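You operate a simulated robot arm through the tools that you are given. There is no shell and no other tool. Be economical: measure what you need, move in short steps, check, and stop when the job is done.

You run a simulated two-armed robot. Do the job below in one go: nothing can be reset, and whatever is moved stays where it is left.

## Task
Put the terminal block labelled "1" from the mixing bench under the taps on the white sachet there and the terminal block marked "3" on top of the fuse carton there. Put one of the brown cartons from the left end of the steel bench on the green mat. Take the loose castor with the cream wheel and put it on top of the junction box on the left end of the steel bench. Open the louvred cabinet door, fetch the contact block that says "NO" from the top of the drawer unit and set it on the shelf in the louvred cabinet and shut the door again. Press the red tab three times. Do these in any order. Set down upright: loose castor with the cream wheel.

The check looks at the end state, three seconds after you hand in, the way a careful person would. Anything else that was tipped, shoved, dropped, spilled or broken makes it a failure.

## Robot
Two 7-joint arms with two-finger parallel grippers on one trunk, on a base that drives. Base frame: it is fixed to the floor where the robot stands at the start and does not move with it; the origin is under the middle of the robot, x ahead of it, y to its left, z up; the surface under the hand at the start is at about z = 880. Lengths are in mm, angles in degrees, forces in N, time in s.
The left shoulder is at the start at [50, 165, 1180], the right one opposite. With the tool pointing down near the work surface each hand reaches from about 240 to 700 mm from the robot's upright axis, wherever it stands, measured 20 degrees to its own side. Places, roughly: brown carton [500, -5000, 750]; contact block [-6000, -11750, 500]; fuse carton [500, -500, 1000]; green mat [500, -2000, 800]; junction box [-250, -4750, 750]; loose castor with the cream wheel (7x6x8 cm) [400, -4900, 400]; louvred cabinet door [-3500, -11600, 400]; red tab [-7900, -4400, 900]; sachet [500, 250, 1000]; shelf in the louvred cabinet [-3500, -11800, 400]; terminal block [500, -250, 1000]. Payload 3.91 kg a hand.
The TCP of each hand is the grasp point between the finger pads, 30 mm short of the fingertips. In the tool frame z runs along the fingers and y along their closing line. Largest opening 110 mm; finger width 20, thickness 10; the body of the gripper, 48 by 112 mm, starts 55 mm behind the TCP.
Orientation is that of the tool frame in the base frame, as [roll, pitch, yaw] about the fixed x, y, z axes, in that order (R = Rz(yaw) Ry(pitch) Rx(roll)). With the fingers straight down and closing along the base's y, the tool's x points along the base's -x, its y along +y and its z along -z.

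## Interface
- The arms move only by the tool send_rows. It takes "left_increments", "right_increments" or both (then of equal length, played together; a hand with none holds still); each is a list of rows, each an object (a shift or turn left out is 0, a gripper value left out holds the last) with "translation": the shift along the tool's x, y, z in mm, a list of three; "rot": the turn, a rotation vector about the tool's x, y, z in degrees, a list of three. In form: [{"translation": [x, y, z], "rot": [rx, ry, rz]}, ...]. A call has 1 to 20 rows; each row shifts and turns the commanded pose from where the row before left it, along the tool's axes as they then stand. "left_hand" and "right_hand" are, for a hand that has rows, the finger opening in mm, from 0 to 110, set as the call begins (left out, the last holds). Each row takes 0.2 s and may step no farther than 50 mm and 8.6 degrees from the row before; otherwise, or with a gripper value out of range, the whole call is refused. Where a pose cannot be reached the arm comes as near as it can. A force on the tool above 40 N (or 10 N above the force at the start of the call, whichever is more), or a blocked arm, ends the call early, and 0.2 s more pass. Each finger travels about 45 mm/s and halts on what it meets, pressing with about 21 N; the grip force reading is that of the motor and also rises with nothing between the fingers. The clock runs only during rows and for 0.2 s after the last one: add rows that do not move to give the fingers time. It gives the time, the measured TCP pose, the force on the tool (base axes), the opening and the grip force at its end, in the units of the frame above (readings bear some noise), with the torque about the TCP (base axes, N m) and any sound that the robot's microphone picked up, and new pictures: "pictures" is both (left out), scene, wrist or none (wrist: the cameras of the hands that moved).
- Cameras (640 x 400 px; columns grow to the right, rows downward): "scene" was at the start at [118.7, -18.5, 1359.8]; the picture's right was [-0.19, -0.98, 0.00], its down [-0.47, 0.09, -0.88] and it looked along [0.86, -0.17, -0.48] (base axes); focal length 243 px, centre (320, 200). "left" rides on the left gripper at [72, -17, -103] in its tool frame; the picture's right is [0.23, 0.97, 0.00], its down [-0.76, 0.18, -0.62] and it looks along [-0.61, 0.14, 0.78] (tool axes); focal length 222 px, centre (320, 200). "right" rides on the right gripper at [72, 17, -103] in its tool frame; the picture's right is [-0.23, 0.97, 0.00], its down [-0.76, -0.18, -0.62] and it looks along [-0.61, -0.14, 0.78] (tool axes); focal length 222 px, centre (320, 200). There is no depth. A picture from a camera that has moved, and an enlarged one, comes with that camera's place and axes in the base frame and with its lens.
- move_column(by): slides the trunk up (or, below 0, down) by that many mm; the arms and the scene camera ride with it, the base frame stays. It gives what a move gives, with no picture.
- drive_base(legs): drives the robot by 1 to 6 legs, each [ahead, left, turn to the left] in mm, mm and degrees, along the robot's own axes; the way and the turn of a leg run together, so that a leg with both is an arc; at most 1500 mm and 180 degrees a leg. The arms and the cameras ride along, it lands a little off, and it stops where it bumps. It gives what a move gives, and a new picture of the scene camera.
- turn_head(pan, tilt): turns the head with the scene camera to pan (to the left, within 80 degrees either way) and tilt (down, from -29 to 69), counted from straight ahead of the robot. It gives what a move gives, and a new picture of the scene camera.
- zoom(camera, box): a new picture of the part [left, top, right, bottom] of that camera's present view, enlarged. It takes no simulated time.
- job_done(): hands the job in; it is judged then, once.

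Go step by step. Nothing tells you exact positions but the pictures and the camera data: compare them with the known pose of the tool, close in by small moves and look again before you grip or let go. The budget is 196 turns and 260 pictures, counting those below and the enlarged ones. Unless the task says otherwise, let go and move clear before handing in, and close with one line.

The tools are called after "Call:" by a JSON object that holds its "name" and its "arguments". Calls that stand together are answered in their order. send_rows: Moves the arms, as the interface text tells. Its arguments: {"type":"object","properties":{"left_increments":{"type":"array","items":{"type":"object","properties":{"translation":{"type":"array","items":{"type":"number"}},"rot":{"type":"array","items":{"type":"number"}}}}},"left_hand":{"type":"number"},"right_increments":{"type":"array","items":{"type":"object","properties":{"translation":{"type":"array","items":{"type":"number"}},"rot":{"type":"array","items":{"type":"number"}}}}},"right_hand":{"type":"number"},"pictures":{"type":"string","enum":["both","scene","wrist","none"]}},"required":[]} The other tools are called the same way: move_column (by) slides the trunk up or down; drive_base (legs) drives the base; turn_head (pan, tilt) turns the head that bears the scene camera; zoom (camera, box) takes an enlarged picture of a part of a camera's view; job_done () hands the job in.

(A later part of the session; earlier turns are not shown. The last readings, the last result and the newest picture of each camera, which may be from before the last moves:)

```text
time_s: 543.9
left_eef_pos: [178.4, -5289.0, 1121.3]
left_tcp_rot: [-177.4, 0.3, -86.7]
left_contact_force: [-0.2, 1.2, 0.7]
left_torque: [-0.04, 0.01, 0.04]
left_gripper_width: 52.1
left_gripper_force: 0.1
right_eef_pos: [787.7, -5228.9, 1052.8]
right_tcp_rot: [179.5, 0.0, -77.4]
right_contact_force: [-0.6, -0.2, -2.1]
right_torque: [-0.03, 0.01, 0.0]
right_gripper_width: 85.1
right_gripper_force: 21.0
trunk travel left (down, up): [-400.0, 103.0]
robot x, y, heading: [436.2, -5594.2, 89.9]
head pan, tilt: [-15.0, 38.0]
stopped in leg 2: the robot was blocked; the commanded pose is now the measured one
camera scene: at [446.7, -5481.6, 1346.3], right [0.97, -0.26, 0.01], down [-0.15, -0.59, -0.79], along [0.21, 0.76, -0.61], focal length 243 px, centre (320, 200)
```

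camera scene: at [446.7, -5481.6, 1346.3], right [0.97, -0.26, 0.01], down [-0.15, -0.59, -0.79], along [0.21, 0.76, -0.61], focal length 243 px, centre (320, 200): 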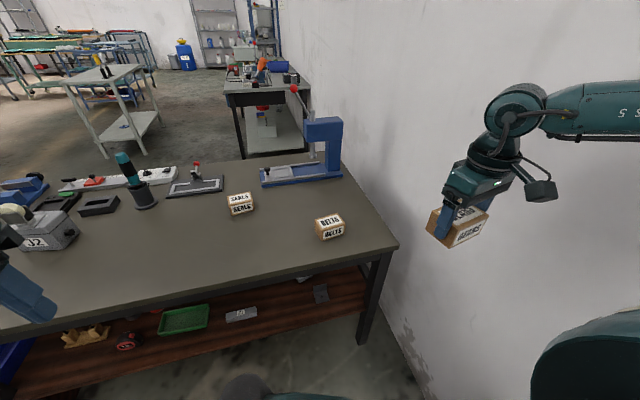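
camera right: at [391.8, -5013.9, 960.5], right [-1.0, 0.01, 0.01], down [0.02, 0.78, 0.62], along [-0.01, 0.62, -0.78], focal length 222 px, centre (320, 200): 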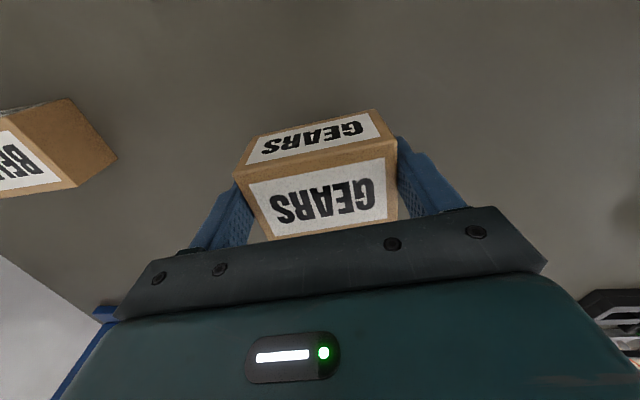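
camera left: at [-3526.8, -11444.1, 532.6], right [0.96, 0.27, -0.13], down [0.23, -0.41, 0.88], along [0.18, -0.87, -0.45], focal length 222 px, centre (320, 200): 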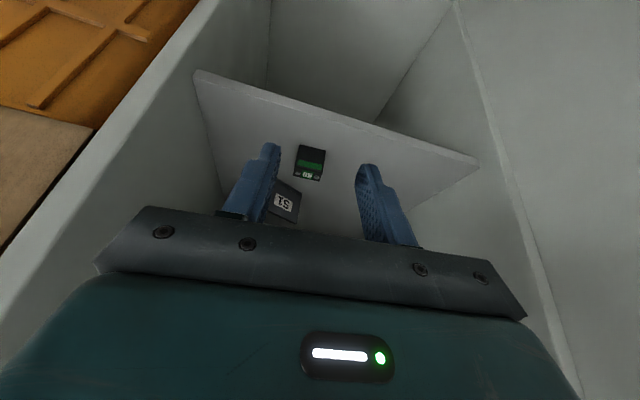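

The right elbow touches the wall; I move off it, tuck the right hand in, and continue backing.

Call:
{"name": "drive_base", "arguments": {"legs": [[0, 50, 0]]}}

Call:
{"name": "send_rows", "arguments": {"right_increments": [{"translation": [0, 15, 0]}, {"translation": [5, 30, 0]}, {"translation": [8, 30, 0]}, {"translation": [8, 30, 0]}, {"translation": [8, 30, 0]}, {"translation": [8, 20, 0], "rot": [0, 0, 6]}, {"rot": [0, 0, 7]}, {}], "pictures": "none"}}

Call:
{"name": "drive_base", "arguments": {"legs": [[0, -70, 0], [-1500, 0, 0], [-80, -110, 0], [0, 0, -38.5], [-1120, 0, 0]]}}

```text
time_s: 545.0
left_eef_pos: [140.5, -5288.6, 1123.1]
left_tcp_rot: [-178.0, 0.3, -86.7]
left_contact_force: [-0.5, -0.9, -0.6]
left_torque: [-0.01, -0.04, -0.05]
left_gripper_width: 51.8
left_gripper_force: 0.0
right_eef_pos: [747.0, -5228.8, 1048.8]
right_tcp_rot: [178.9, 0.2, -77.5]
right_contact_force: [-0.3, 0.9, -2.6]
right_torque: [0.02, 0.02, -0.04]
right_gripper_width: 84.9
right_gripper_force: 21.0
trunk travel left (down, up): [-400.0, 103.0]
robot x, y, heading: [386.8, -5588.3, 89.6]
head pan, tilt: [-15.0, 38.0]
camera scene: at [409.8, -5481.1, 1345.7], right [0.96, -0.26, 0.0], down [-0.16, -0.59, -0.79], along [0.21, 0.76, -0.62], focal length 243 px, centre (320, 200)
```

scene: 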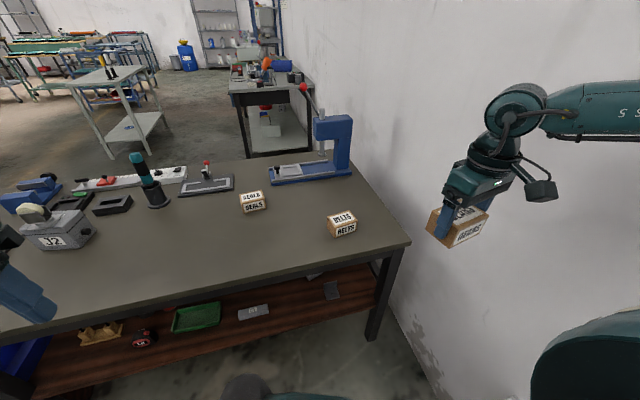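

```text
time_s: 546.8
left_eef_pos: [140.6, -5288.1, 1123.2]
left_tcp_rot: [-178.1, 0.3, -86.7]
left_contact_force: [-0.1, -0.8, -0.3]
left_torque: [0.03, 0.01, 0.03]
left_gripper_width: 52.1
left_gripper_force: 0.1
right_eef_pos: [604.5, -5299.1, 1051.8]
right_tcp_rot: [178.9, -0.2, -90.6]
right_contact_force: [1.0, -0.3, -3.2]
right_torque: [0.0, 0.02, -0.03]
right_gripper_width: 85.0
right_gripper_force: 20.9
trunk travel left (down, up): [-400.0, 103.0]
robot x, y, heading: [387.7, -5590.8, 89.9]
head pan, tilt: [-15.0, 38.0]
```

```text
time_s: 563.6
left_eef_pos: [-176.2, -7663.7, 1124.9]
left_tcp_rot: [-178.2, 0.3, -125.8]
left_contact_force: [0.0, -0.2, 0.0]
left_torque: [0.01, 0.01, -0.01]
left_gripper_width: 52.1
left_gripper_force: 0.1
right_eef_pos: [179.2, -7963.9, 1052.8]
right_tcp_rot: [178.8, 0.0, -129.7]
right_contact_force: [1.2, -0.1, -2.9]
right_torque: [-0.02, 0.02, 0.01]
right_gripper_width: 84.8
right_gripper_force: 20.8
trunk travel left (down, up): [-400.0, 103.0]
robot x, y, heading: [-175.1, -8058.0, 50.8]
head pan, tilt: [-15.0, 38.0]
camera scene: at [-86.8, -7984.4, 1345.7], right [0.58, -0.81, 0.0], down [-0.5, -0.36, -0.79], along [0.64, 0.46, -0.62], focal length 243 px, centre (320, 200)
```

scene: 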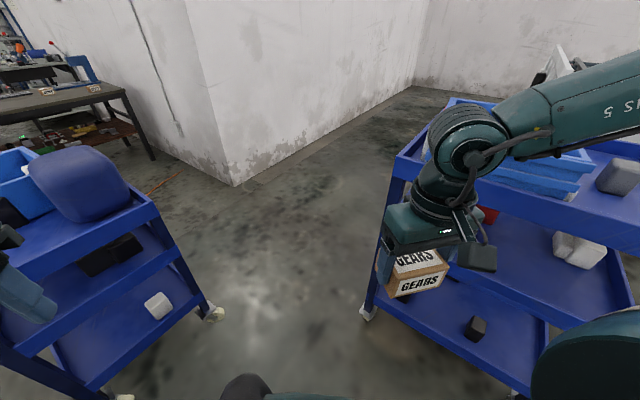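

Clear of the carts. I continue back to y≈−9970, then west.

Call:
{"name": "drive_base", "arguments": {"legs": [[0, 0, 25.2], [-1000, 0, 0], [-970, 0, 0], [0, 0, 104], [1500, 0, 0], [1500, 0, 0]]}}

```text
time_s: 593.3
left_eef_pos: [-3945.0, -10287.4, 1124.0]
left_tcp_rot: [-178.1, 0.3, 3.1]
left_contact_force: [-0.2, 0.3, 0.5]
left_torque: [-0.04, 0.02, -0.02]
left_gripper_width: 51.7
left_gripper_force: 0.0
right_eef_pos: [-3933.3, -9821.8, 1051.6]
right_tcp_rot: [178.8, -0.2, -0.7]
right_contact_force: [-0.2, 0.6, -3.7]
right_torque: [-0.01, 0.0, -0.01]
right_gripper_width: 84.7
right_gripper_force: 21.0
trunk travel left (down, up): [-400.0, 103.0]
robot x, y, heading: [-3638.7, -10038.6, 179.6]
head pan, tilt: [-15.0, 38.0]
camera scene: at [-3752.4, -10017.8, 1345.6], right [0.27, 0.96, 0.0], down [0.59, -0.16, -0.79], along [-0.76, 0.21, -0.62], focal length 243 px, centre (320, 200)
```

scene: 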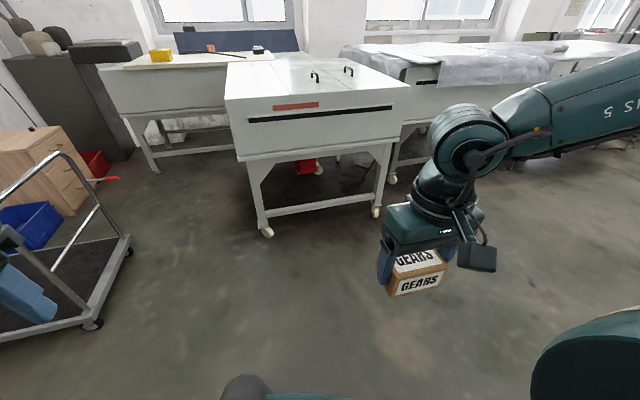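

Call:
{"name": "drive_base", "arguments": {"legs": [[590, 0, 0], [0, 0, -89.6], [1500, 0, 0], [1500, 0, 0], [1500, 0, 0], [220, 0, 0]]}}

Call:
{"name": "turn_head", "arguments": {"pan": 60, "tilt": 12}}

```text
time_s: 622.8
left_eef_pos: [-4415.4, -5036.3, 1124.1]
left_tcp_rot: [-178.2, 0.3, -87.6]
left_contact_force: [-0.7, -0.5, 0.7]
left_torque: [-0.02, 0.01, 0.0]
left_gripper_width: 52.0
left_gripper_force: 0.1
right_eef_pos: [-3952.2, -5051.7, 1051.9]
right_tcp_rot: [178.9, -0.3, -91.4]
right_contact_force: [-0.5, -0.4, -3.6]
right_torque: [0.01, 0.02, 0.03]
right_gripper_width: 84.6
right_gripper_force: 20.9
trunk travel left (down, up): [-400.0, 103.0]
robot x, y, heading: [-4170.6, -5345.4, 88.7]
head pan, tilt: [-15.0, 38.0]
camera scene: at [-4148.6, -5232.1, 1345.6], right [0.96, -0.28, 0.0], down [-0.17, -0.59, -0.79], along [0.22, 0.76, -0.62], focal length 243 px, centre (320, 200)
```

scene: 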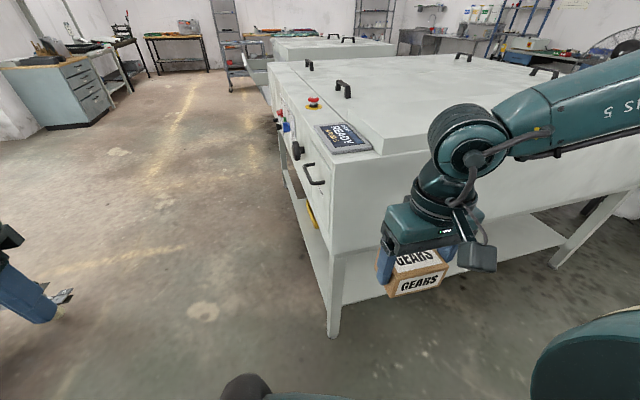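

```text
time_s: 624.3
left_eef_pos: [-4416.2, -5037.1, 1123.7]
left_tcp_rot: [-178.0, 0.3, -87.5]
left_contact_force: [-0.4, -0.5, -0.6]
left_torque: [0.0, 0.03, 0.03]
left_gripper_width: 51.8
left_gripper_force: 0.0
right_eef_pos: [-3951.1, -5054.0, 1051.3]
right_tcp_rot: [178.8, -0.1, -91.5]
right_contact_force: [0.1, -0.5, -3.1]
right_torque: [-0.02, -0.03, 0.0]
right_gripper_width: 84.9
right_gripper_force: 20.8
trunk travel left (down, up): [-400.0, 103.0]
robot x, y, heading: [-4170.7, -5343.7, 89.0]
head pan, tilt: [60.0, 12.0]
camera scene: at [-4252.3, -5267.6, 1387.1], right [0.52, 0.86, 0.0], down [0.18, -0.11, -0.98], along [-0.84, 0.51, -0.21], focal length 243 px, centre (320, 200)
```

scene: 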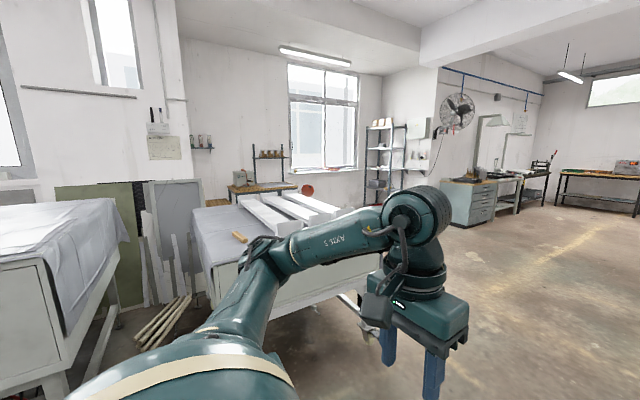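

Call:
{"name": "zoom", "arguments": {"camera": "scene", "box": [180, 120, 420, 270]}}

```text
2.67 times, centred on (300, 195) of scene
camera zoom: at [-4252.3, -5267.6, 1387.1], right [0.52, 0.86, 0.0], down [0.18, -0.11, -0.98], along [-0.84, 0.51, -0.21], focal length 648 px, centre (373, 213)
```

zoom: 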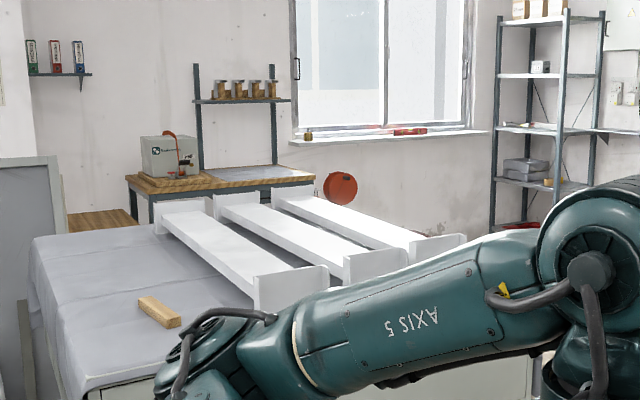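

The red tab is on a device on the wooden bench by the west wall, beyond the table with white boards. I go round that table on its north side.

Call:
{"name": "drive_base", "arguments": {"legs": [[0, 0, 22], [950, 60, 0], [904, 0, 0], [0, 0, 69], [1200, 0, 0], [1000, 0, 0]]}}

Call:
{"name": "turn_head", "arguments": {"pan": 30, "tilt": 20}}

```text
time_s: 648.2
left_eef_pos: [-7378.3, -3943.8, 1124.3]
left_tcp_rot: [-178.2, 0.3, 4.3]
left_contact_force: [-0.4, -0.6, 0.2]
left_torque: [0.04, 0.02, 0.01]
left_gripper_width: 51.7
left_gripper_force: 0.1
right_eef_pos: [-7377.8, -3479.0, 1051.5]
right_tcp_rot: [178.7, -0.1, 0.7]
right_contact_force: [0.3, -0.5, -3.1]
right_torque: [0.0, -0.01, -0.02]
right_gripper_width: 84.8
right_gripper_force: 20.7
trunk travel left (down, up): [-400.0, 103.0]
robot x, y, heading: [-7078.5, -3687.4, -178.9]
head pan, tilt: [60.0, 12.0]
camera scene: at [-7153.5, -3772.6, 1387.1], right [-0.87, 0.49, 0.0], down [0.1, 0.18, -0.98], along [-0.47, -0.86, -0.21], focal length 243 px, centre (320, 200)
```

scene: 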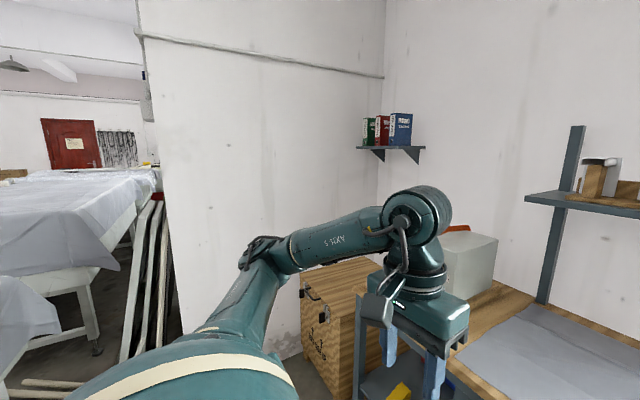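

```text
time_s: 649.1
left_eef_pos: [-7377.6, -3943.7, 1123.9]
left_tcp_rot: [-178.2, 0.3, 4.6]
left_contact_force: [-0.5, 0.0, -0.3]
left_torque: [0.02, -0.01, 0.02]
left_gripper_width: 52.0
left_gripper_force: 0.0
right_eef_pos: [-7377.1, -3478.7, 1052.1]
right_tcp_rot: [178.9, -0.1, 0.7]
right_contact_force: [-1.2, 0.2, -2.1]
right_torque: [-0.01, -0.01, -0.04]
right_gripper_width: 84.9
right_gripper_force: 21.3
trunk travel left (down, up): [-400.0, 103.0]
robot x, y, heading: [-7076.6, -3691.3, -179.1]
head pan, tilt: [30.0, 20.0]
camera scene: at [-7187.8, -3739.1, 1374.1], right [-0.52, 0.86, 0.0], down [0.29, 0.18, -0.94], along [-0.81, -0.48, -0.34], focal length 243 px, centre (320, 200)
```

scene: 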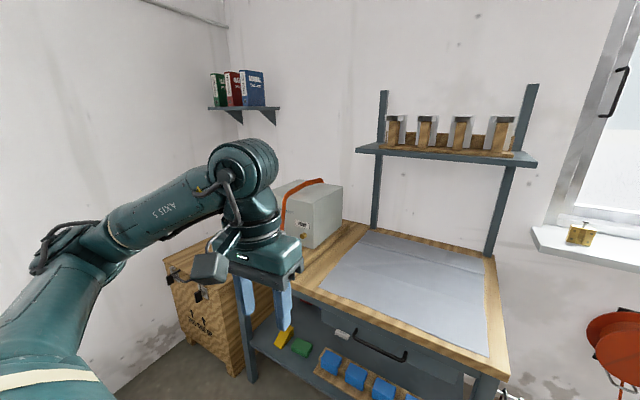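

Call:
{"name": "zoom", "arguments": {"camera": "scene", "box": [260, 160, 360, 260]}}

```text
4.00 times, centred on (310, 210) of scene
camera zoom: at [-7187.8, -3739.1, 1374.1], right [-0.52, 0.86, 0.0], down [0.29, 0.18, -0.94], along [-0.81, -0.48, -0.34], focal length 972 px, centre (360, 160)
```

zoom: 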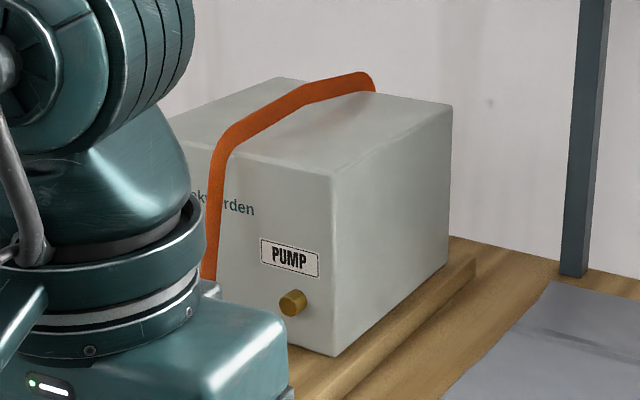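

Call:
{"name": "send_rows", "arguments": {"left_increments": [{"translation": [0, 40, 0]}, {"translation": [10, 45, 0]}, {"translation": [20, 45, 0]}, {"translation": [30, 35, 0]}, {}], "pictures": "none"}}

Call:
{"name": "zoom", "arguments": {"camera": "scene", "box": [220, 160, 350, 270]}}

```text
time_s: 650.3
left_eef_pos: [-7306.6, -4102.9, 1118.6]
left_tcp_rot: [-177.9, 0.4, 4.5]
left_contact_force: [-0.4, 0.9, 0.9]
left_torque: [0.02, 0.04, -0.01]
left_gripper_width: 52.3
left_gripper_force: 0.1
right_eef_pos: [-7377.7, -3478.1, 1051.1]
right_tcp_rot: [178.8, 0.0, 0.5]
right_contact_force: [0.0, -0.4, -3.1]
right_torque: [-0.01, 0.0, -0.02]
right_gripper_width: 84.8
right_gripper_force: 21.4
trunk travel left (down, up): [-400.0, 103.0]
robot x, y, heading: [-7082.7, -3688.3, -179.1]
head pan, tilt: [30.0, 20.0]
```

```text
3.64 times, centred on (285, 215) of scene
camera zoom: at [-7188.4, -3739.1, 1374.0], right [-0.51, 0.86, 0.0], down [0.29, 0.18, -0.94], along [-0.81, -0.48, -0.34], focal length 884 px, centre (447, 146)
```

zoom: 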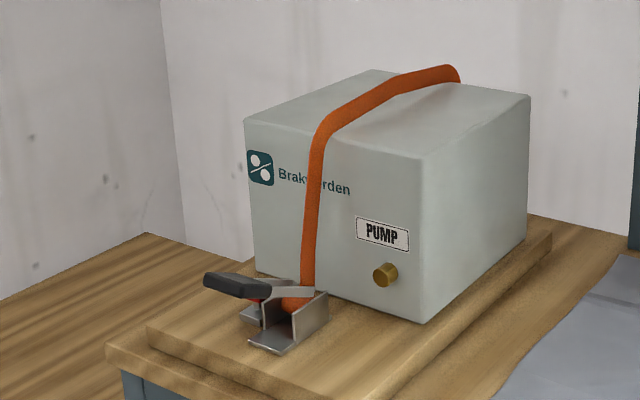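

Call:
{"name": "zoom", "arguments": {"camera": "scene", "box": [270, 240, 300, 265]}}

```text
16.00 times, centred on (285, 252) of scene
camera zoom: at [-7188.4, -3739.1, 1374.0], right [-0.51, 0.86, 0.0], down [0.29, 0.18, -0.94], along [-0.81, -0.48, -0.34], focal length 3888 px, centre (880, -640)
```

zoom: 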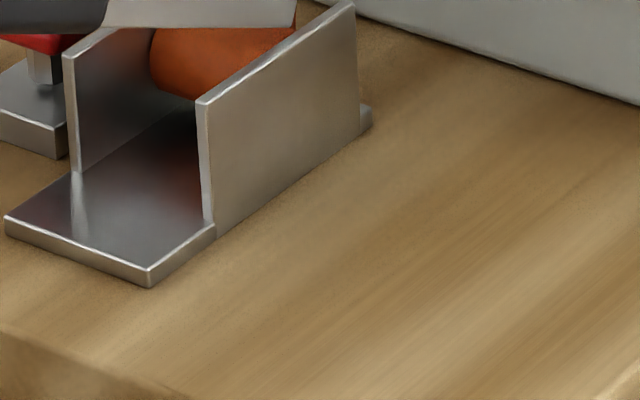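

Call:
{"name": "zoom", "arguments": {"camera": "scene", "box": [245, 225, 289, 253]}}

```text
14.29 times, centred on (267, 239) of scene
camera zoom: at [-7188.4, -3739.1, 1374.0], right [-0.51, 0.86, 0.0], down [0.29, 0.18, -0.94], along [-0.81, -0.48, -0.34], focal length 3471 px, centre (1077, -357)
```

zoom: 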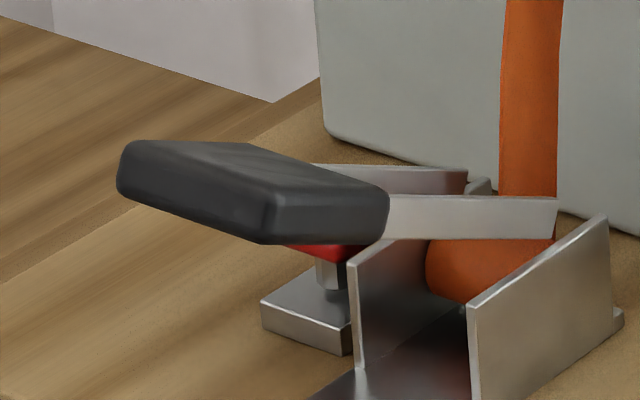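

The red tab sits under the black ratchet handle by the strap buckle (~[-7860,-4400]). I drive closer to see it from the front.

Call:
{"name": "drive_base", "arguments": {"legs": [[150, 560, -0.9], [80, 0, 0]]}}

Call:
{"name": "turn_head", "arguments": {"pan": 14, "tilt": 42}}

Call:
{"name": "zoom", "arguments": {"camera": "scene", "box": [260, 130, 380, 220]}}

```text
time_s: 656.4
left_eef_pos: [-7545.4, -4654.9, 1119.9]
left_tcp_rot: [-178.1, 0.3, 3.0]
left_contact_force: [-0.4, -0.1, -0.1]
left_torque: [0.03, 0.0, 0.04]
left_gripper_width: 51.9
left_gripper_force: 0.1
right_eef_pos: [-7599.1, -4028.9, 1051.5]
right_tcp_rot: [178.8, -0.2, -0.9]
right_contact_force: [0.0, -0.6, -1.7]
right_torque: [-0.03, -0.06, 0.0]
right_gripper_width: 84.9
right_gripper_force: 21.4
trunk travel left (down, up): [-400.0, 103.0]
robot x, y, heading: [-7303.4, -4248.1, 179.6]
head pan, tilt: [30.0, 20.0]
camera scene: at [-7417.4, -4294.7, 1374.0], right [-0.49, 0.87, 0.0], down [0.3, 0.17, -0.94], along [-0.82, -0.46, -0.34], focal length 243 px, centre (320, 200)
```

scene: 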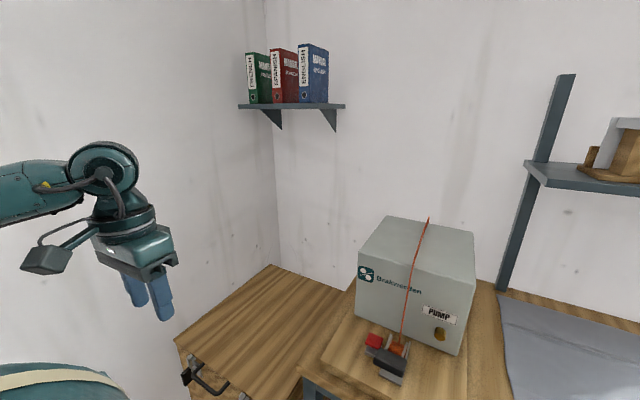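

```text
time_s: 657.2
left_eef_pos: [-7544.0, -4653.7, 1120.0]
left_tcp_rot: [-178.1, 0.2, 3.0]
left_contact_force: [0.3, 0.9, -0.2]
left_torque: [0.0, 0.02, -0.02]
left_gripper_width: 52.2
left_gripper_force: 0.1
right_eef_pos: [-7598.7, -4030.0, 1051.6]
right_tcp_rot: [178.8, -0.2, -0.8]
right_contact_force: [-0.1, -1.1, -3.4]
right_torque: [0.0, -0.01, 0.01]
right_gripper_width: 84.9
right_gripper_force: 20.7
trunk travel left (down, up): [-400.0, 103.0]
robot x, y, heading: [-7303.1, -4247.7, 179.7]
head pan, tilt: [14.0, 42.0]
camera scene: at [-7416.7, -4268.5, 1339.8], right [-0.23, 0.97, 0.0], down [0.65, 0.16, -0.74], along [-0.72, -0.17, -0.67], focal length 243 px, centre (320, 200)
```

scene: 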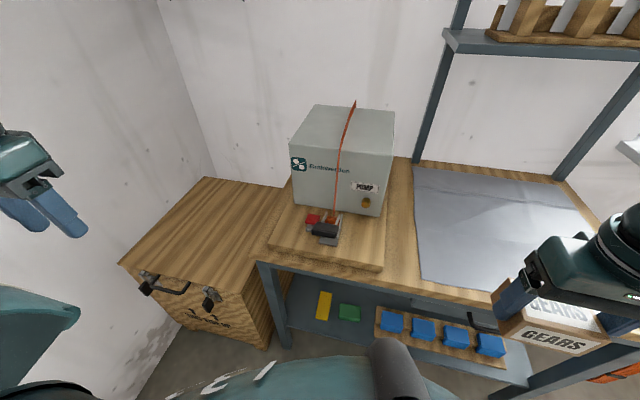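

```text
4.44 times, centred on (320, 175) of scene
camera zoom: at [-7416.7, -4268.5, 1339.8], right [-0.23, 0.97, 0.0], down [0.65, 0.16, -0.74], along [-0.72, -0.17, -0.67], focal length 1080 px, centre (320, 311)
```

zoom: 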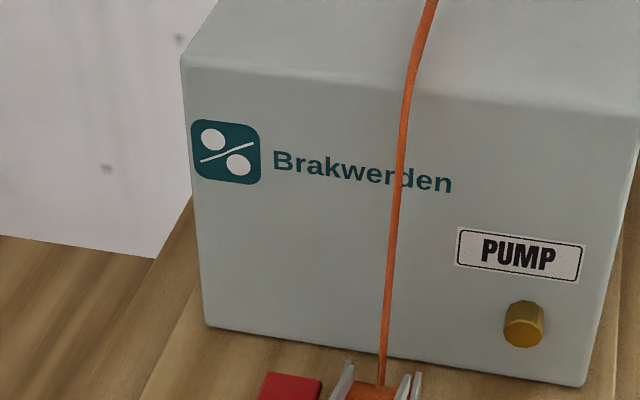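

The red tab is visible beside the buckle, about [-7852,-4389,865]. One more close look at it.

Call:
{"name": "zoom", "arguments": {"camera": "scene", "box": [285, 200, 355, 250]}}

```text
8.00 times, centred on (320, 225) of scene
camera zoom: at [-7416.7, -4268.5, 1339.8], right [-0.23, 0.97, 0.0], down [0.65, 0.16, -0.74], along [-0.72, -0.17, -0.67], focal length 1944 px, centre (320, 0)
```

zoom: 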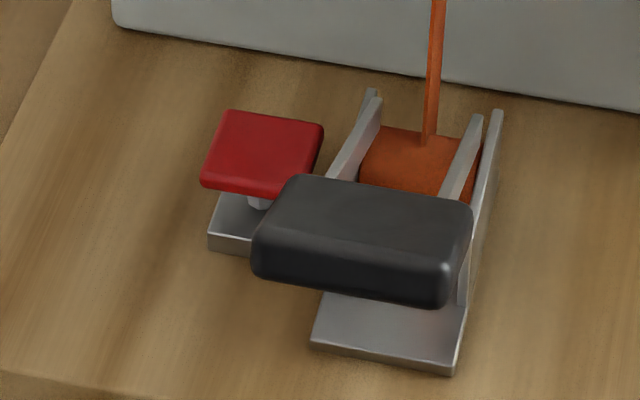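

I close the left hand and bring its fingertips above the red tab.

Call:
{"name": "send_rows", "arguments": {"left_increments": [{"translation": [-32.5, -31, 0]}, {"translation": [-32.5, -31, 0]}, {"translation": [-32.5, -31, 0]}, {"translation": [-32.5, -31, 0]}, {"translation": [-32.5, -31, 0]}, {"translation": [-32.5, -31, 0]}, {"translation": [-32.5, -31, 0]}, {"translation": [-32.5, -31, 0]}, {"translation": [-32, -31, 0]}, {"translation": [0, 0, 36]}, {"translation": [0, 0, 36]}, {"translation": [0, 0, 36]}, {"translation": [0, 0, 36]}, {"translation": [0, 0, 30]}, {}], "left_hand": 0, "pictures": "wrist"}}

```text
time_s: 660.5
left_eef_pos: [-7851.1, -4386.4, 957.3]
left_tcp_rot: [-178.1, 0.3, 3.1]
left_contact_force: [0.1, 0.4, 0.1]
left_torque: [0.0, 0.0, 0.02]
left_gripper_width: 0.1
left_gripper_force: 21.5
right_eef_pos: [-7599.0, -4028.9, 1051.8]
right_tcp_rot: [178.8, -0.2, -0.8]
right_contact_force: [-0.1, -1.0, -2.3]
right_torque: [-0.01, 0.02, -0.04]
right_gripper_width: 84.9
right_gripper_force: 20.9
trunk travel left (down, up): [-400.0, 103.0]
robot x, y, heading: [-7303.8, -4248.8, 179.6]
head pan, tilt: [14.0, 42.0]
camera left: at [-7780.7, -4369.0, 1059.3], right [0.28, -0.96, -0.03], down [-0.75, -0.24, 0.62], along [-0.6, -0.15, -0.78], focal length 222 px, centre (320, 200)
```

left: 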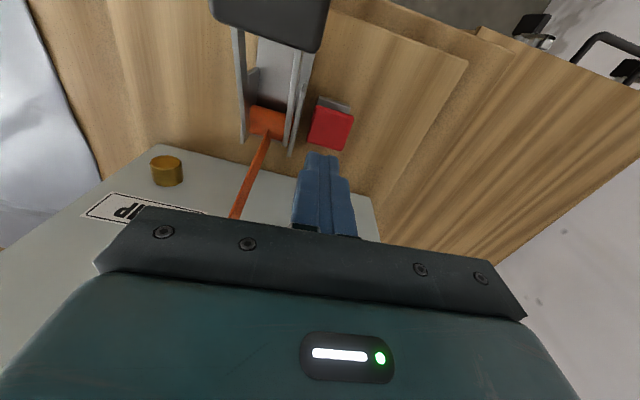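

Tab is right below (≈[-7846,-4392]). I correct a few mm and descend carefully until contact.

Call:
{"name": "send_rows", "arguments": {"left_increments": [{"translation": [5, 5, 15]}, {"translation": [0, 0, 20]}, {"translation": [0, 0, 3]}, {"translation": [0, 0, 3]}, {"translation": [0, 0, 3]}, {"translation": [0, 0, 3]}, {"translation": [0, 0, 3]}, {"translation": [0, 0, 3]}, {"translation": [0, 0, 3]}, {"translation": [0, 0, 3]}, {"translation": [0, 0, 3]}, {"translation": [0, 0, 3]}, {"translation": [0, 0, 3]}, {"translation": [0, 0, 3]}, {}], "pictures": "none"}}

```text
time_s: 663.6
left_eef_pos: [-7846.6, -4388.5, 887.1]
left_tcp_rot: [-178.2, 0.5, 3.0]
left_contact_force: [1.2, -1.6, 12.8]
left_torque: [-0.1, -0.12, -0.03]
left_gripper_width: 0.0
left_gripper_force: 21.0
right_eef_pos: [-7597.9, -4028.8, 1051.6]
right_tcp_rot: [178.7, -0.1, -0.7]
right_contact_force: [-1.1, 0.8, -1.7]
right_torque: [0.02, -0.03, 0.0]
right_gripper_width: 84.9
right_gripper_force: 20.8
trunk travel left (down, up): [-400.0, 103.0]
robot x, y, heading: [-7307.1, -4251.4, 179.4]
head pan, tilt: [14.0, 42.0]
heard: click
```

A click was heard: press one. I lift clear, and press twice more, counting clicks.

Call:
{"name": "send_rows", "arguments": {"left_increments": [{"translation": [0, 0, -8]}, {"translation": [0, 0, -12]}, {}, {}, {"translation": [0, 0, 8]}, {"translation": [0, 0, 6]}, {"translation": [0, 0, 3]}, {"translation": [0, 0, 3]}, {}], "pictures": "none"}}

```text
time_s: 665.6
left_eef_pos: [-7845.6, -4387.9, 887.7]
left_tcp_rot: [-178.0, 0.6, 3.0]
left_contact_force: [3.8, 0.2, 10.6]
left_torque: [0.02, -0.13, -0.03]
left_gripper_width: 0.0
left_gripper_force: 20.8
right_eef_pos: [-7597.5, -4028.7, 1052.3]
right_tcp_rot: [178.8, -0.1, -0.8]
right_contact_force: [0.9, -0.1, -2.4]
right_torque: [0.0, -0.03, -0.02]
right_gripper_width: 84.8
right_gripper_force: 20.7
trunk travel left (down, up): [-400.0, 103.0]
robot x, y, heading: [-7306.7, -4249.5, 179.5]
head pan, tilt: [14.0, 42.0]
heard: click
```

Call:
{"name": "send_rows", "arguments": {"left_increments": [{"translation": [0, 0, -8]}, {"translation": [0, 0, -12]}, {}, {}, {"translation": [0, 0, 8]}, {"translation": [0, 0, 6]}, {"translation": [0, 0, 3]}, {"translation": [0, 0, 3]}, {}], "pictures": "none"}}

```text
time_s: 667.6
left_eef_pos: [-7847.2, -4388.4, 888.4]
left_tcp_rot: [-178.0, 0.5, 2.9]
left_contact_force: [0.9, -5.0, 14.1]
left_torque: [-0.2, -0.06, -0.02]
left_gripper_width: 0.0
left_gripper_force: 20.8
right_eef_pos: [-7597.8, -4029.6, 1052.1]
right_tcp_rot: [178.8, -0.1, -0.8]
right_contact_force: [-0.4, -0.3, -2.0]
right_torque: [0.01, -0.03, 0.03]
right_gripper_width: 85.0
right_gripper_force: 21.1
trunk travel left (down, up): [-400.0, 103.0]
robot x, y, heading: [-7304.6, -4252.6, 179.6]
head pan, tilt: [14.0, 42.0]
heard: click
```

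Three clicks heard. Now I withdraw, tuck both hands, and drive back toward the aisle with the carton.

Call:
{"name": "send_rows", "arguments": {"left_increments": [{"translation": [0, 0, -20]}, {"translation": [0, 0, -40]}, {"translation": [10, 0, -45]}, {"translation": [30, 0, -40]}, {"translation": [40, 0, -30]}, {"translation": [45, -20, -20]}, {"translation": [40, -30, 0]}, {"translation": [40, -30, 0]}, {"translation": [20, -30, 0]}, {"translation": [0, -30, 0]}, {}], "right_increments": [{}, {}, {"translation": [0, 10, 0]}, {"translation": [0, 10, 0]}, {"translation": [0, 10, 0]}, {}, {}, {}, {}, {}, {}], "pictures": "none"}}

Call:
{"name": "drive_base", "arguments": {"legs": [[-230, -590, 0], [-1500, 0, 0], [-800, 0, 0], [0, 0, 110.4], [1000, 0, 0], [800, 0, 0]]}}

```text
refused: row 6 steps farther than a row can; nothing moved
```

```text
time_s: 668.9
left_eef_pos: [-7840.7, -4373.5, 887.3]
left_tcp_rot: [-178.9, 0.9, 3.9]
left_contact_force: [3.2, -1.1, 3.3]
left_torque: [-0.08, -0.08, -0.01]
left_gripper_width: 0.3
left_gripper_force: 21.1
right_eef_pos: [-7588.5, -4004.3, 1050.5]
right_tcp_rot: [178.8, -0.2, -0.6]
right_contact_force: [-0.1, 0.1, -2.4]
right_torque: [0.01, -0.02, 0.0]
right_gripper_width: 85.0
right_gripper_force: 20.9
trunk travel left (down, up): [-400.0, 103.0]
robot x, y, heading: [-7298.3, -4225.3, 179.5]
head pan, tilt: [14.0, 42.0]
stopped in leg 1: the force on the tool passed its limit at 46 N (the readings are from after the stop); the commanded pose is now the measured one
camera scene: at [-7406.0, -4243.9, 1339.7], right [-0.23, 0.97, 0.0], down [0.65, 0.16, -0.74], along [-0.72, -0.17, -0.67], focal length 243 px, centre (320, 200)
```

scene: 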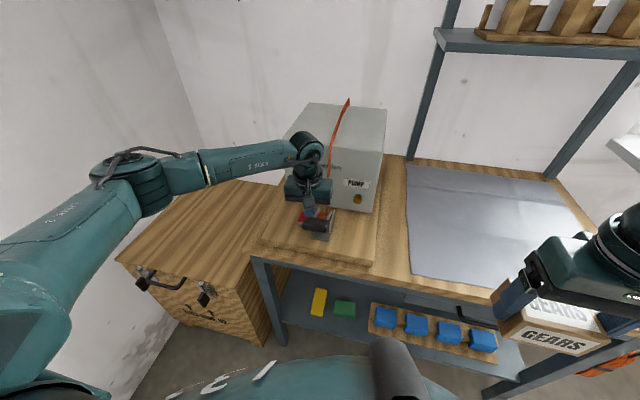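

The retreat was refused for a too-large step while the base moved a little, with a sideways touch. I lift straight up now and check the tab.

Call:
{"name": "send_rows", "arguments": {"left_increments": [{"translation": [0, 5, -5]}, {"translation": [0, 3, -20]}, {"translation": [0, 0, -40]}, {"translation": [10, 0, -45]}, {"translation": [20, 0, -40]}, {"translation": [35, 0, -30]}, {"translation": [40, -10, -20]}, {"translation": [35, -25, 0]}, {"translation": [35, -25, 0]}, {"translation": [30, -30, 0]}, {"translation": [10, -30, 0]}, {}], "pictures": "none"}}

Call:
{"name": "zoom", "arguments": {"camera": "scene", "box": [275, 195, 350, 250]}}

```text
time_s: 671.5
left_eef_pos: [-7629.2, -4251.7, 1086.5]
left_tcp_rot: [-179.0, 0.9, 3.8]
left_contact_force: [0.7, 0.4, 1.0]
left_torque: [-0.04, 0.0, -0.01]
left_gripper_width: 0.1
left_gripper_force: 21.5
right_eef_pos: [-7589.2, -4005.8, 1051.4]
right_tcp_rot: [178.8, -0.2, -0.7]
right_contact_force: [-0.8, 0.4, -2.8]
right_torque: [0.01, 0.0, -0.02]
right_gripper_width: 84.8
right_gripper_force: 20.5
trunk travel left (down, up): [-400.0, 103.0]
robot x, y, heading: [-7296.9, -4224.3, 179.4]
head pan, tilt: [14.0, 42.0]
```

```text
7.27 times, centred on (312, 222) of scene
camera zoom: at [-7406.6, -4244.4, 1339.7], right [-0.23, 0.97, 0.0], down [0.65, 0.16, -0.74], along [-0.72, -0.17, -0.67], focal length 1767 px, centre (374, 36)
```

zoom: 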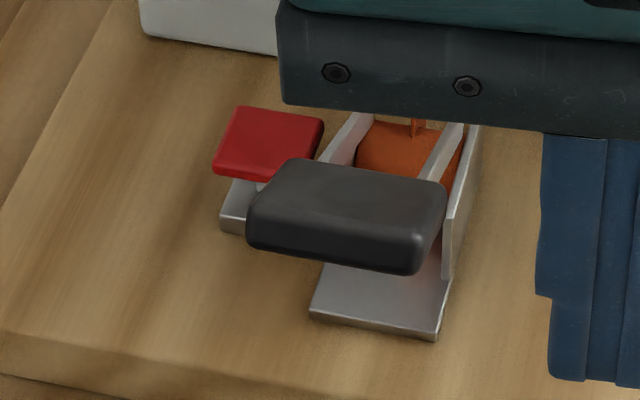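

The tab is intact, three clicks in total. I drive back along the known path.

Call:
{"name": "drive_base", "arguments": {"legs": [[-230, -570, 0.5], [-1500, 0, 0], [-800, 0, 0], [0, 0, 110], [1000, 0, 0], [800, 0, 0]]}}

```text
time_s: 701.1
left_eef_pos: [-4076.2, -5666.5, 1086.5]
left_tcp_rot: [-178.9, 0.9, 112.8]
left_contact_force: [0.1, -0.1, -1.1]
left_torque: [0.0, -0.04, -0.01]
left_gripper_width: 0.2
left_gripper_force: 21.1
right_eef_pos: [-4322.9, -5708.3, 1052.0]
right_tcp_rot: [178.8, -0.2, 108.5]
right_contact_force: [-0.2, 0.0, -3.4]
right_torque: [0.05, 0.01, 0.04]
right_gripper_width: 84.8
right_gripper_force: 20.6
trunk travel left (down, up): [-400.0, 103.0]
robot x, y, heading: [-4211.9, -5362.7, -71.2]
head pan, tilt: [14.0, 42.0]
camera scene: at [-4157.4, -5460.4, 1339.7], right [-0.84, -0.54, 0.0], down [-0.36, 0.56, -0.74], along [0.4, -0.62, -0.67], focal length 243 px, centre (320, 200)
```

scene: 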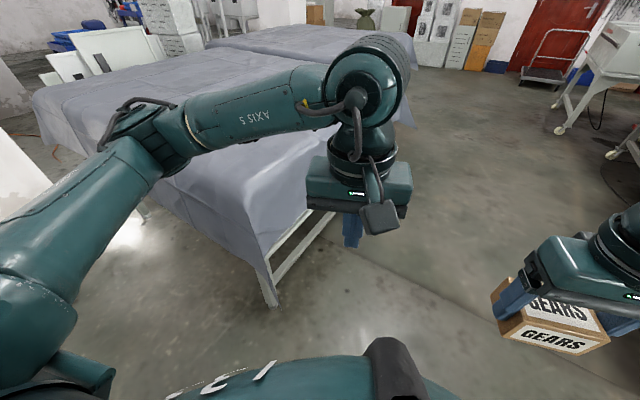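

Call:
{"name": "drive_base", "arguments": {"legs": [[0, 0, -18.8], [-70, 0, 0], [0, 1500, 0], [0, 630, 0]]}}

```text
time_s: 721.7
left_eef_pos: [-2038.6, -5632.0, 1086.6]
left_tcp_rot: [-178.8, 0.9, 94.0]
left_contact_force: [0.1, -0.7, 0.1]
left_torque: [-0.02, -0.01, 0.04]
left_gripper_width: 0.0
left_gripper_force: 20.9
right_eef_pos: [-2285.1, -5593.6, 1051.8]
right_tcp_rot: [178.8, -0.2, 89.6]
right_contact_force: [0.0, 0.4, -4.4]
right_torque: [0.02, 0.04, -0.01]
right_gripper_width: 85.1
right_gripper_force: 20.8
trunk travel left (down, up): [-400.0, 103.0]
robot x, y, heading: [-2066.6, -5300.8, -90.1]
head pan, tilt: [14.0, 42.0]
camera scene: at [-2047.6, -5410.8, 1339.7], right [-0.97, -0.24, 0.0], down [-0.16, 0.65, -0.74], along [0.18, -0.72, -0.67], focal length 243 px, centre (320, 200)
```

scene: 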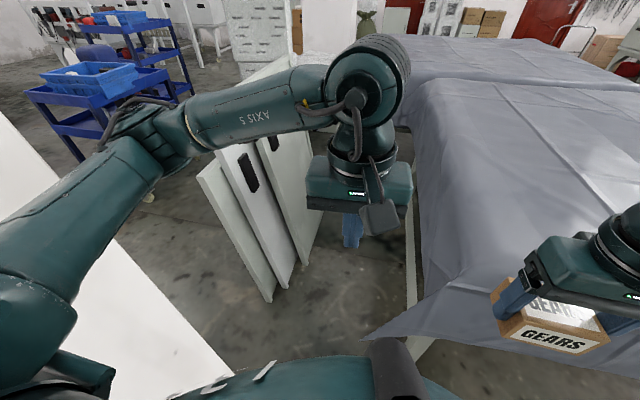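

Now I reverse north through the aisle and back through the fan gap along the same track.

Call:
{"name": "drive_base", "arguments": {"legs": [[-1460, 0, 0.1], [-200, 0, -35.5], [-400, 20, 0], [-480, 0, 0]]}}

```text
time_s: 729.5
left_eef_pos: [-2050.3, -4178.4, 1086.5]
left_tcp_rot: [-178.8, 0.9, 89.2]
left_contact_force: [0.3, 0.5, -0.2]
left_torque: [-0.01, 0.0, -0.03]
left_gripper_width: 0.1
left_gripper_force: 20.8
right_eef_pos: [-2287.5, -4123.7, 1054.7]
right_tcp_rot: [177.5, 1.0, 85.1]
right_contact_force: [7.4, 2.7, 4.4]
right_torque: [0.0, 0.34, -0.1]
right_gripper_width: 84.7
right_gripper_force: 20.6
trunk travel left (down, up): [-400.0, 103.0]
robot x, y, heading: [-2049.4, -3848.2, -95.0]
head pan, tilt: [14.0, 42.0]
stopped in leg 2: the force on the tool passed its limit at 67 N (the readings are from after the stop); the commanded pose is now the measured one
camera scene: at [-2040.4, -3956.9, 1339.9], right [-0.99, -0.15, 0.0], down [-0.1, 0.66, -0.74], along [0.11, -0.73, -0.67], focal length 243 px, centre (320, 200)
```

scene: 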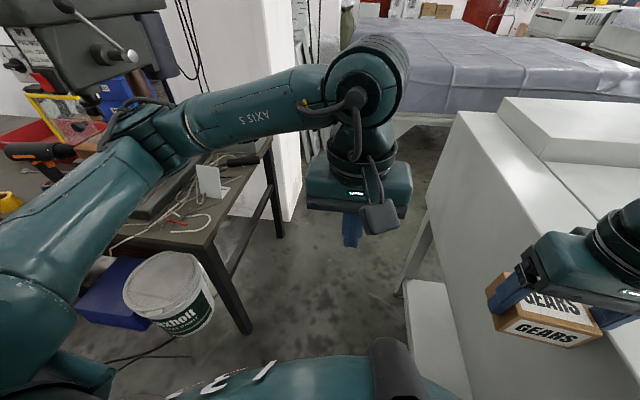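

The carton brushed the machine top. I raise the trunk and right hand, then continue.

Call:
{"name": "send_rows", "arguments": {"right_increments": [{"translation": [0, 5, -15]}, {"translation": [0, 5, -25]}, {"translation": [0, 10, -30]}, {"translation": [0, 10, -30]}, {}], "pictures": "none"}}

Call:
{"name": "move_column", "arguments": {"by": 100}}

Call:
{"name": "drive_base", "arguments": {"legs": [[-180, 0, -31], [-400, 20, 0], [-480, 0, 0]]}}

```text
time_s: 730.6
left_eef_pos: [-2051.3, -4180.8, 1085.5]
left_tcp_rot: [-178.9, 0.9, 89.1]
left_contact_force: [0.5, -0.4, 0.5]
left_torque: [0.01, 0.03, 0.01]
left_gripper_width: 0.1
left_gripper_force: 20.7
right_eef_pos: [-2263.6, -4123.5, 1155.8]
right_tcp_rot: [177.6, 1.0, 85.1]
right_contact_force: [-1.2, 0.7, -2.5]
right_torque: [0.01, -0.03, -0.01]
right_gripper_width: 85.0
right_gripper_force: 21.1
trunk travel left (down, up): [-400.0, 103.0]
robot x, y, heading: [-2052.2, -3846.2, -95.1]
head pan, tilt: [14.0, 42.0]
```

```text
time_s: 732.0
left_eef_pos: [-2051.0, -4178.7, 1186.1]
left_tcp_rot: [-178.8, 1.0, 89.1]
left_contact_force: [0.5, -0.4, 0.1]
left_torque: [-0.02, 0.0, 0.03]
left_gripper_width: 0.0
left_gripper_force: 21.7
right_eef_pos: [-2263.3, -4124.3, 1256.3]
right_tcp_rot: [177.5, 1.0, 85.1]
right_contact_force: [-0.1, -0.7, -3.4]
right_torque: [0.04, 0.03, -0.01]
right_gripper_width: 85.0
right_gripper_force: 20.9
trunk travel left (down, up): [-500.0, 3.0]
robot x, y, heading: [-2051.9, -3847.7, -95.0]
head pan, tilt: [14.0, 42.0]
```

```text
time_s: 738.4
left_eef_pos: [-1625.2, -3273.2, 1185.5]
left_tcp_rot: [-178.9, 0.9, 57.5]
left_contact_force: [-0.2, 0.7, -0.6]
left_torque: [0.01, 0.02, 0.0]
left_gripper_width: 0.0
left_gripper_force: 20.9
right_eef_pos: [-1776.9, -3114.9, 1257.3]
right_tcp_rot: [177.5, 1.0, 53.6]
right_contact_force: [0.0, 0.1, -2.3]
right_torque: [0.01, -0.01, -0.02]
right_gripper_width: 85.2
right_gripper_force: 21.1
trunk travel left (down, up): [-500.0, 3.0]
robot x, y, heading: [-1448.8, -2988.6, -126.4]
head pan, tilt: [14.0, 42.0]
camera scene: at [-1500.2, -3089.6, 1439.8], right [-0.92, 0.39, 0.0], down [0.26, 0.62, -0.74], along [-0.29, -0.69, -0.67], focal length 243 px, centre (320, 200)
```

scene: 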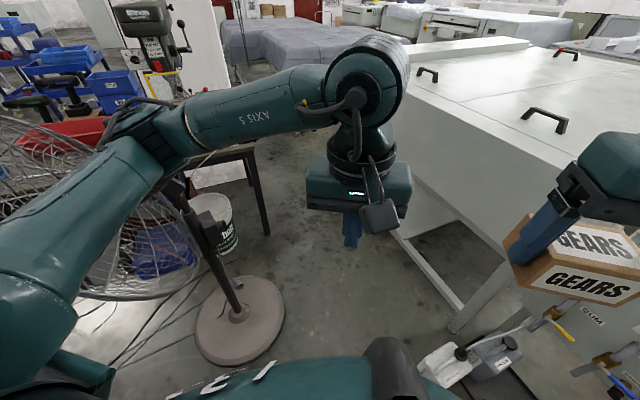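

Through the gap. I turn to +x, drive into the corridor and strafe up to the bench with the mat.

Call:
{"name": "drive_base", "arguments": {"legs": [[-90, 0, 0], [0, 0, 126.4], [1100, 0, 0], [0, 900, 0]]}}

Call:
{"name": "turn_head", "arguments": {"pan": 0, "tilt": 32}}

```text
time_s: 757.9
left_eef_pos: [46.7, -2007.6, 1186.4]
left_tcp_rot: [-178.9, 1.0, -177.3]
left_contact_force: [-0.7, -0.1, 0.0]
left_torque: [0.02, -0.02, 0.0]
left_gripper_width: 0.0
left_gripper_force: 21.0
right_eef_pos: [5.1, -2221.6, 1255.9]
right_tcp_rot: [177.5, 0.9, 178.6]
right_contact_force: [-0.3, 0.3, -3.4]
right_torque: [0.01, 0.04, 0.0]
right_gripper_width: 85.0
right_gripper_force: 21.0
trunk travel left (down, up): [-500.0, 3.0]
robot x, y, heading: [-286.5, -2031.2, -1.6]
head pan, tilt: [14.0, 42.0]
camera scene: at [-175.6, -2012.2, 1439.7], right [0.22, -0.98, 0.0], down [-0.65, -0.14, -0.74], along [0.73, 0.16, -0.67], focal length 243 px, centre (320, 200)
```

scene: 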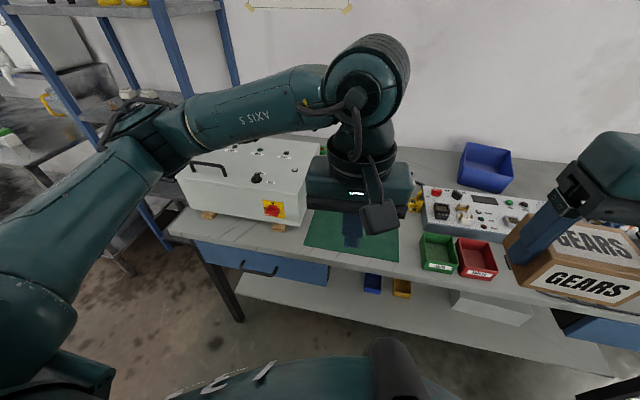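

```text
time_s: 758.6
left_eef_pos: [47.5, -2007.5, 1185.8]
left_tcp_rot: [-178.9, 0.9, -177.2]
left_contact_force: [0.2, 0.6, 0.1]
left_torque: [0.0, 0.0, 0.01]
left_gripper_width: 0.0
left_gripper_force: 20.5
right_eef_pos: [4.1, -2222.5, 1255.3]
right_tcp_rot: [177.6, 1.0, 178.7]
right_contact_force: [0.0, -0.2, -3.1]
right_torque: [-0.03, 0.02, 0.0]
right_gripper_width: 84.8
right_gripper_force: 20.7
trunk travel left (down, up): [-500.0, 3.0]
robot x, y, heading: [-289.8, -2029.0, -1.4]
head pan, tilt: [0.0, 32.0]
camera scene: at [-167.7, -2032.7, 1454.8], right [-0.03, -1.0, 0.0], down [-0.53, 0.01, -0.85], along [0.85, -0.02, -0.53], focal length 243 px, centre (320, 200)
```

scene: 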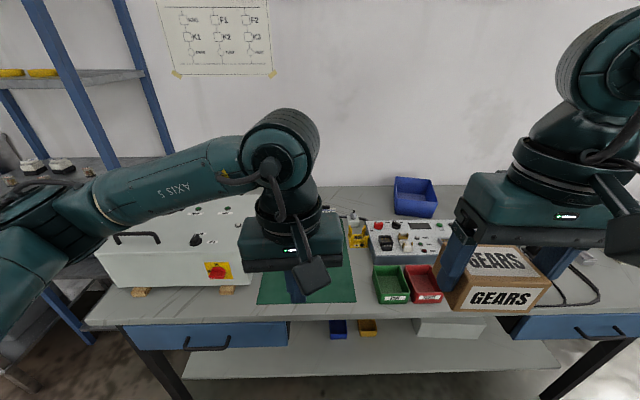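

The green mat spans about x 291–517, y −2151…−1855. I position the base, lower the trunk and bring the carton over its right half, clear of the bins.

Call:
{"name": "drive_base", "arguments": {"legs": [[110, 230, 1.4]]}}

Call:
{"name": "move_column", "arguments": {"by": -180}}

Call:
{"name": "send_rows", "arguments": {"right_increments": [{"translation": [-20, -5, 0]}, {"translation": [-35, -10, 0]}, {"translation": [-38, -12, 0]}, {"translation": [-38, -12, 0]}, {"translation": [-38, -12, 0]}, {"translation": [-38, -10, 0]}, {"translation": [-38, -6, 0]}, {"translation": [-30, 0, 0]}, {"translation": [0, 0, 30]}, {"translation": [0, 0, 35]}, {"translation": [0, 0, 35]}, {"translation": [0, 0, 30]}, {}], "pictures": "both"}}

```text
time_s: 761.3
left_eef_pos: [162.1, -1771.1, 1187.2]
left_tcp_rot: [-178.9, 1.0, -176.1]
left_contact_force: [0.3, 0.5, -0.4]
left_torque: [-0.03, 0.0, 0.0]
left_gripper_width: 0.0
left_gripper_force: 20.3
right_eef_pos: [124.6, -1987.5, 1256.7]
right_tcp_rot: [177.4, 0.9, 179.7]
right_contact_force: [-0.4, 0.6, -3.8]
right_torque: [0.0, -0.01, 0.0]
right_gripper_width: 84.9
right_gripper_force: 20.9
trunk travel left (down, up): [-500.0, 3.0]
robot x, y, heading: [-171.4, -1795.2, -0.4]
head pan, tilt: [0.0, 32.0]
camera scene: at [-52.2, -1801.1, 1454.9], right [-0.01, -1.0, 0.0], down [-0.53, 0.0, -0.85], along [0.85, -0.01, -0.53], focal length 243 px, centre (320, 200)
```

scene: 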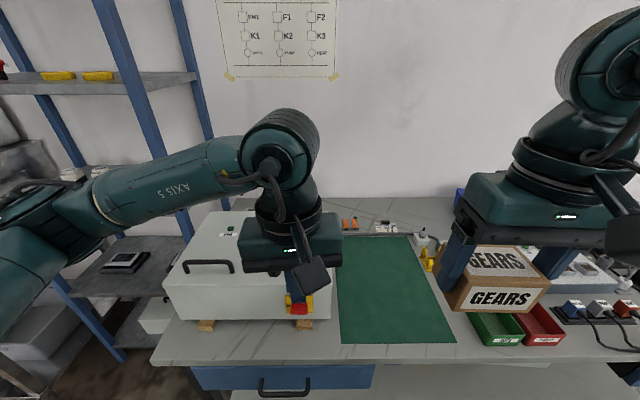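

```text
time_s: 763.3
left_eef_pos: [162.1, -1772.1, 1006.9]
left_tcp_rot: [-178.8, 0.9, -176.2]
left_contact_force: [0.7, 0.9, -0.5]
left_torque: [0.03, 0.02, -0.02]
left_gripper_width: 0.0
left_gripper_force: 20.8
right_eef_pos: [123.8, -1988.2, 1077.1]
right_tcp_rot: [177.5, 1.0, 179.8]
right_contact_force: [-0.3, 0.4, -3.8]
right_torque: [-0.01, 0.01, 0.0]
right_gripper_width: 85.2
right_gripper_force: 20.7
trunk travel left (down, up): [-320.0, 183.0]
robot x, y, heading: [-169.4, -1801.2, -0.5]
head pan, tilt: [0.0, 32.0]
```

```text
time_s: 766.1
left_eef_pos: [162.1, -1771.7, 1007.1]
left_tcp_rot: [-178.9, 0.8, -176.2]
left_contact_force: [0.1, 0.3, 0.0]
left_torque: [0.02, -0.02, 0.03]
left_gripper_width: 0.0
left_gripper_force: 20.8
right_eef_pos: [398.5, -2053.5, 949.5]
right_tcp_rot: [177.4, 1.1, 179.7]
right_contact_force: [1.4, 0.2, -3.1]
right_torque: [0.0, 0.03, -0.01]
right_gripper_width: 84.6
right_gripper_force: 21.5
right hand out of reach, approached as far as the arm can: row 12
trunk travel left (down, up): [-320.0, 183.0]
robot x, y, heading: [-172.3, -1798.0, -0.4]
head pan, tilt: [0.0, 32.0]
camera scene: at [-52.2, -1801.3, 1274.9], right [-0.01, -1.0, 0.0], down [-0.53, 0.0, -0.85], along [0.85, -0.01, -0.53], focal length 243 px, centre (320, 200)
camera right: at [323.4, -2041.8, 1051.2], right [0.23, 0.97, 0.05], down [0.75, -0.21, 0.63], along [0.62, -0.11, -0.78], focal length 222 px, centre (320, 200)
```

scene: 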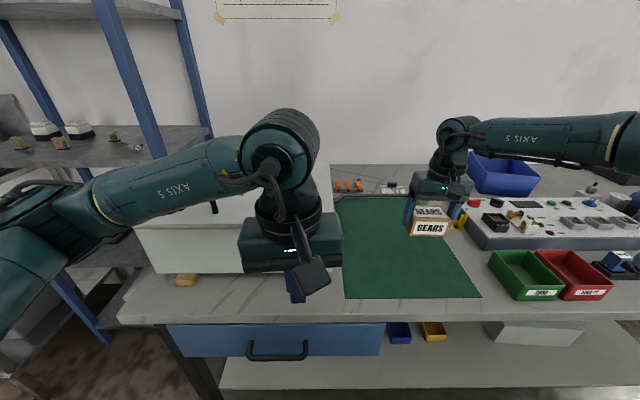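
right: 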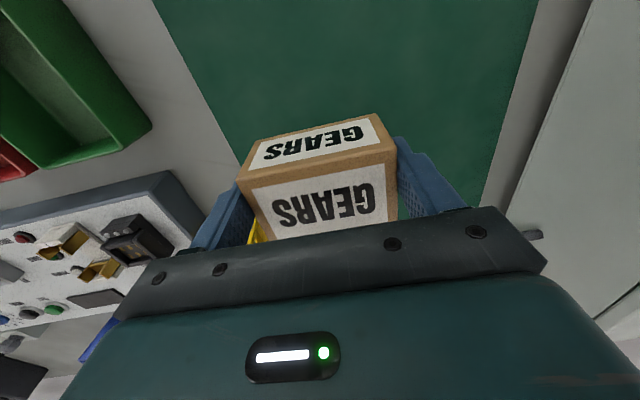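

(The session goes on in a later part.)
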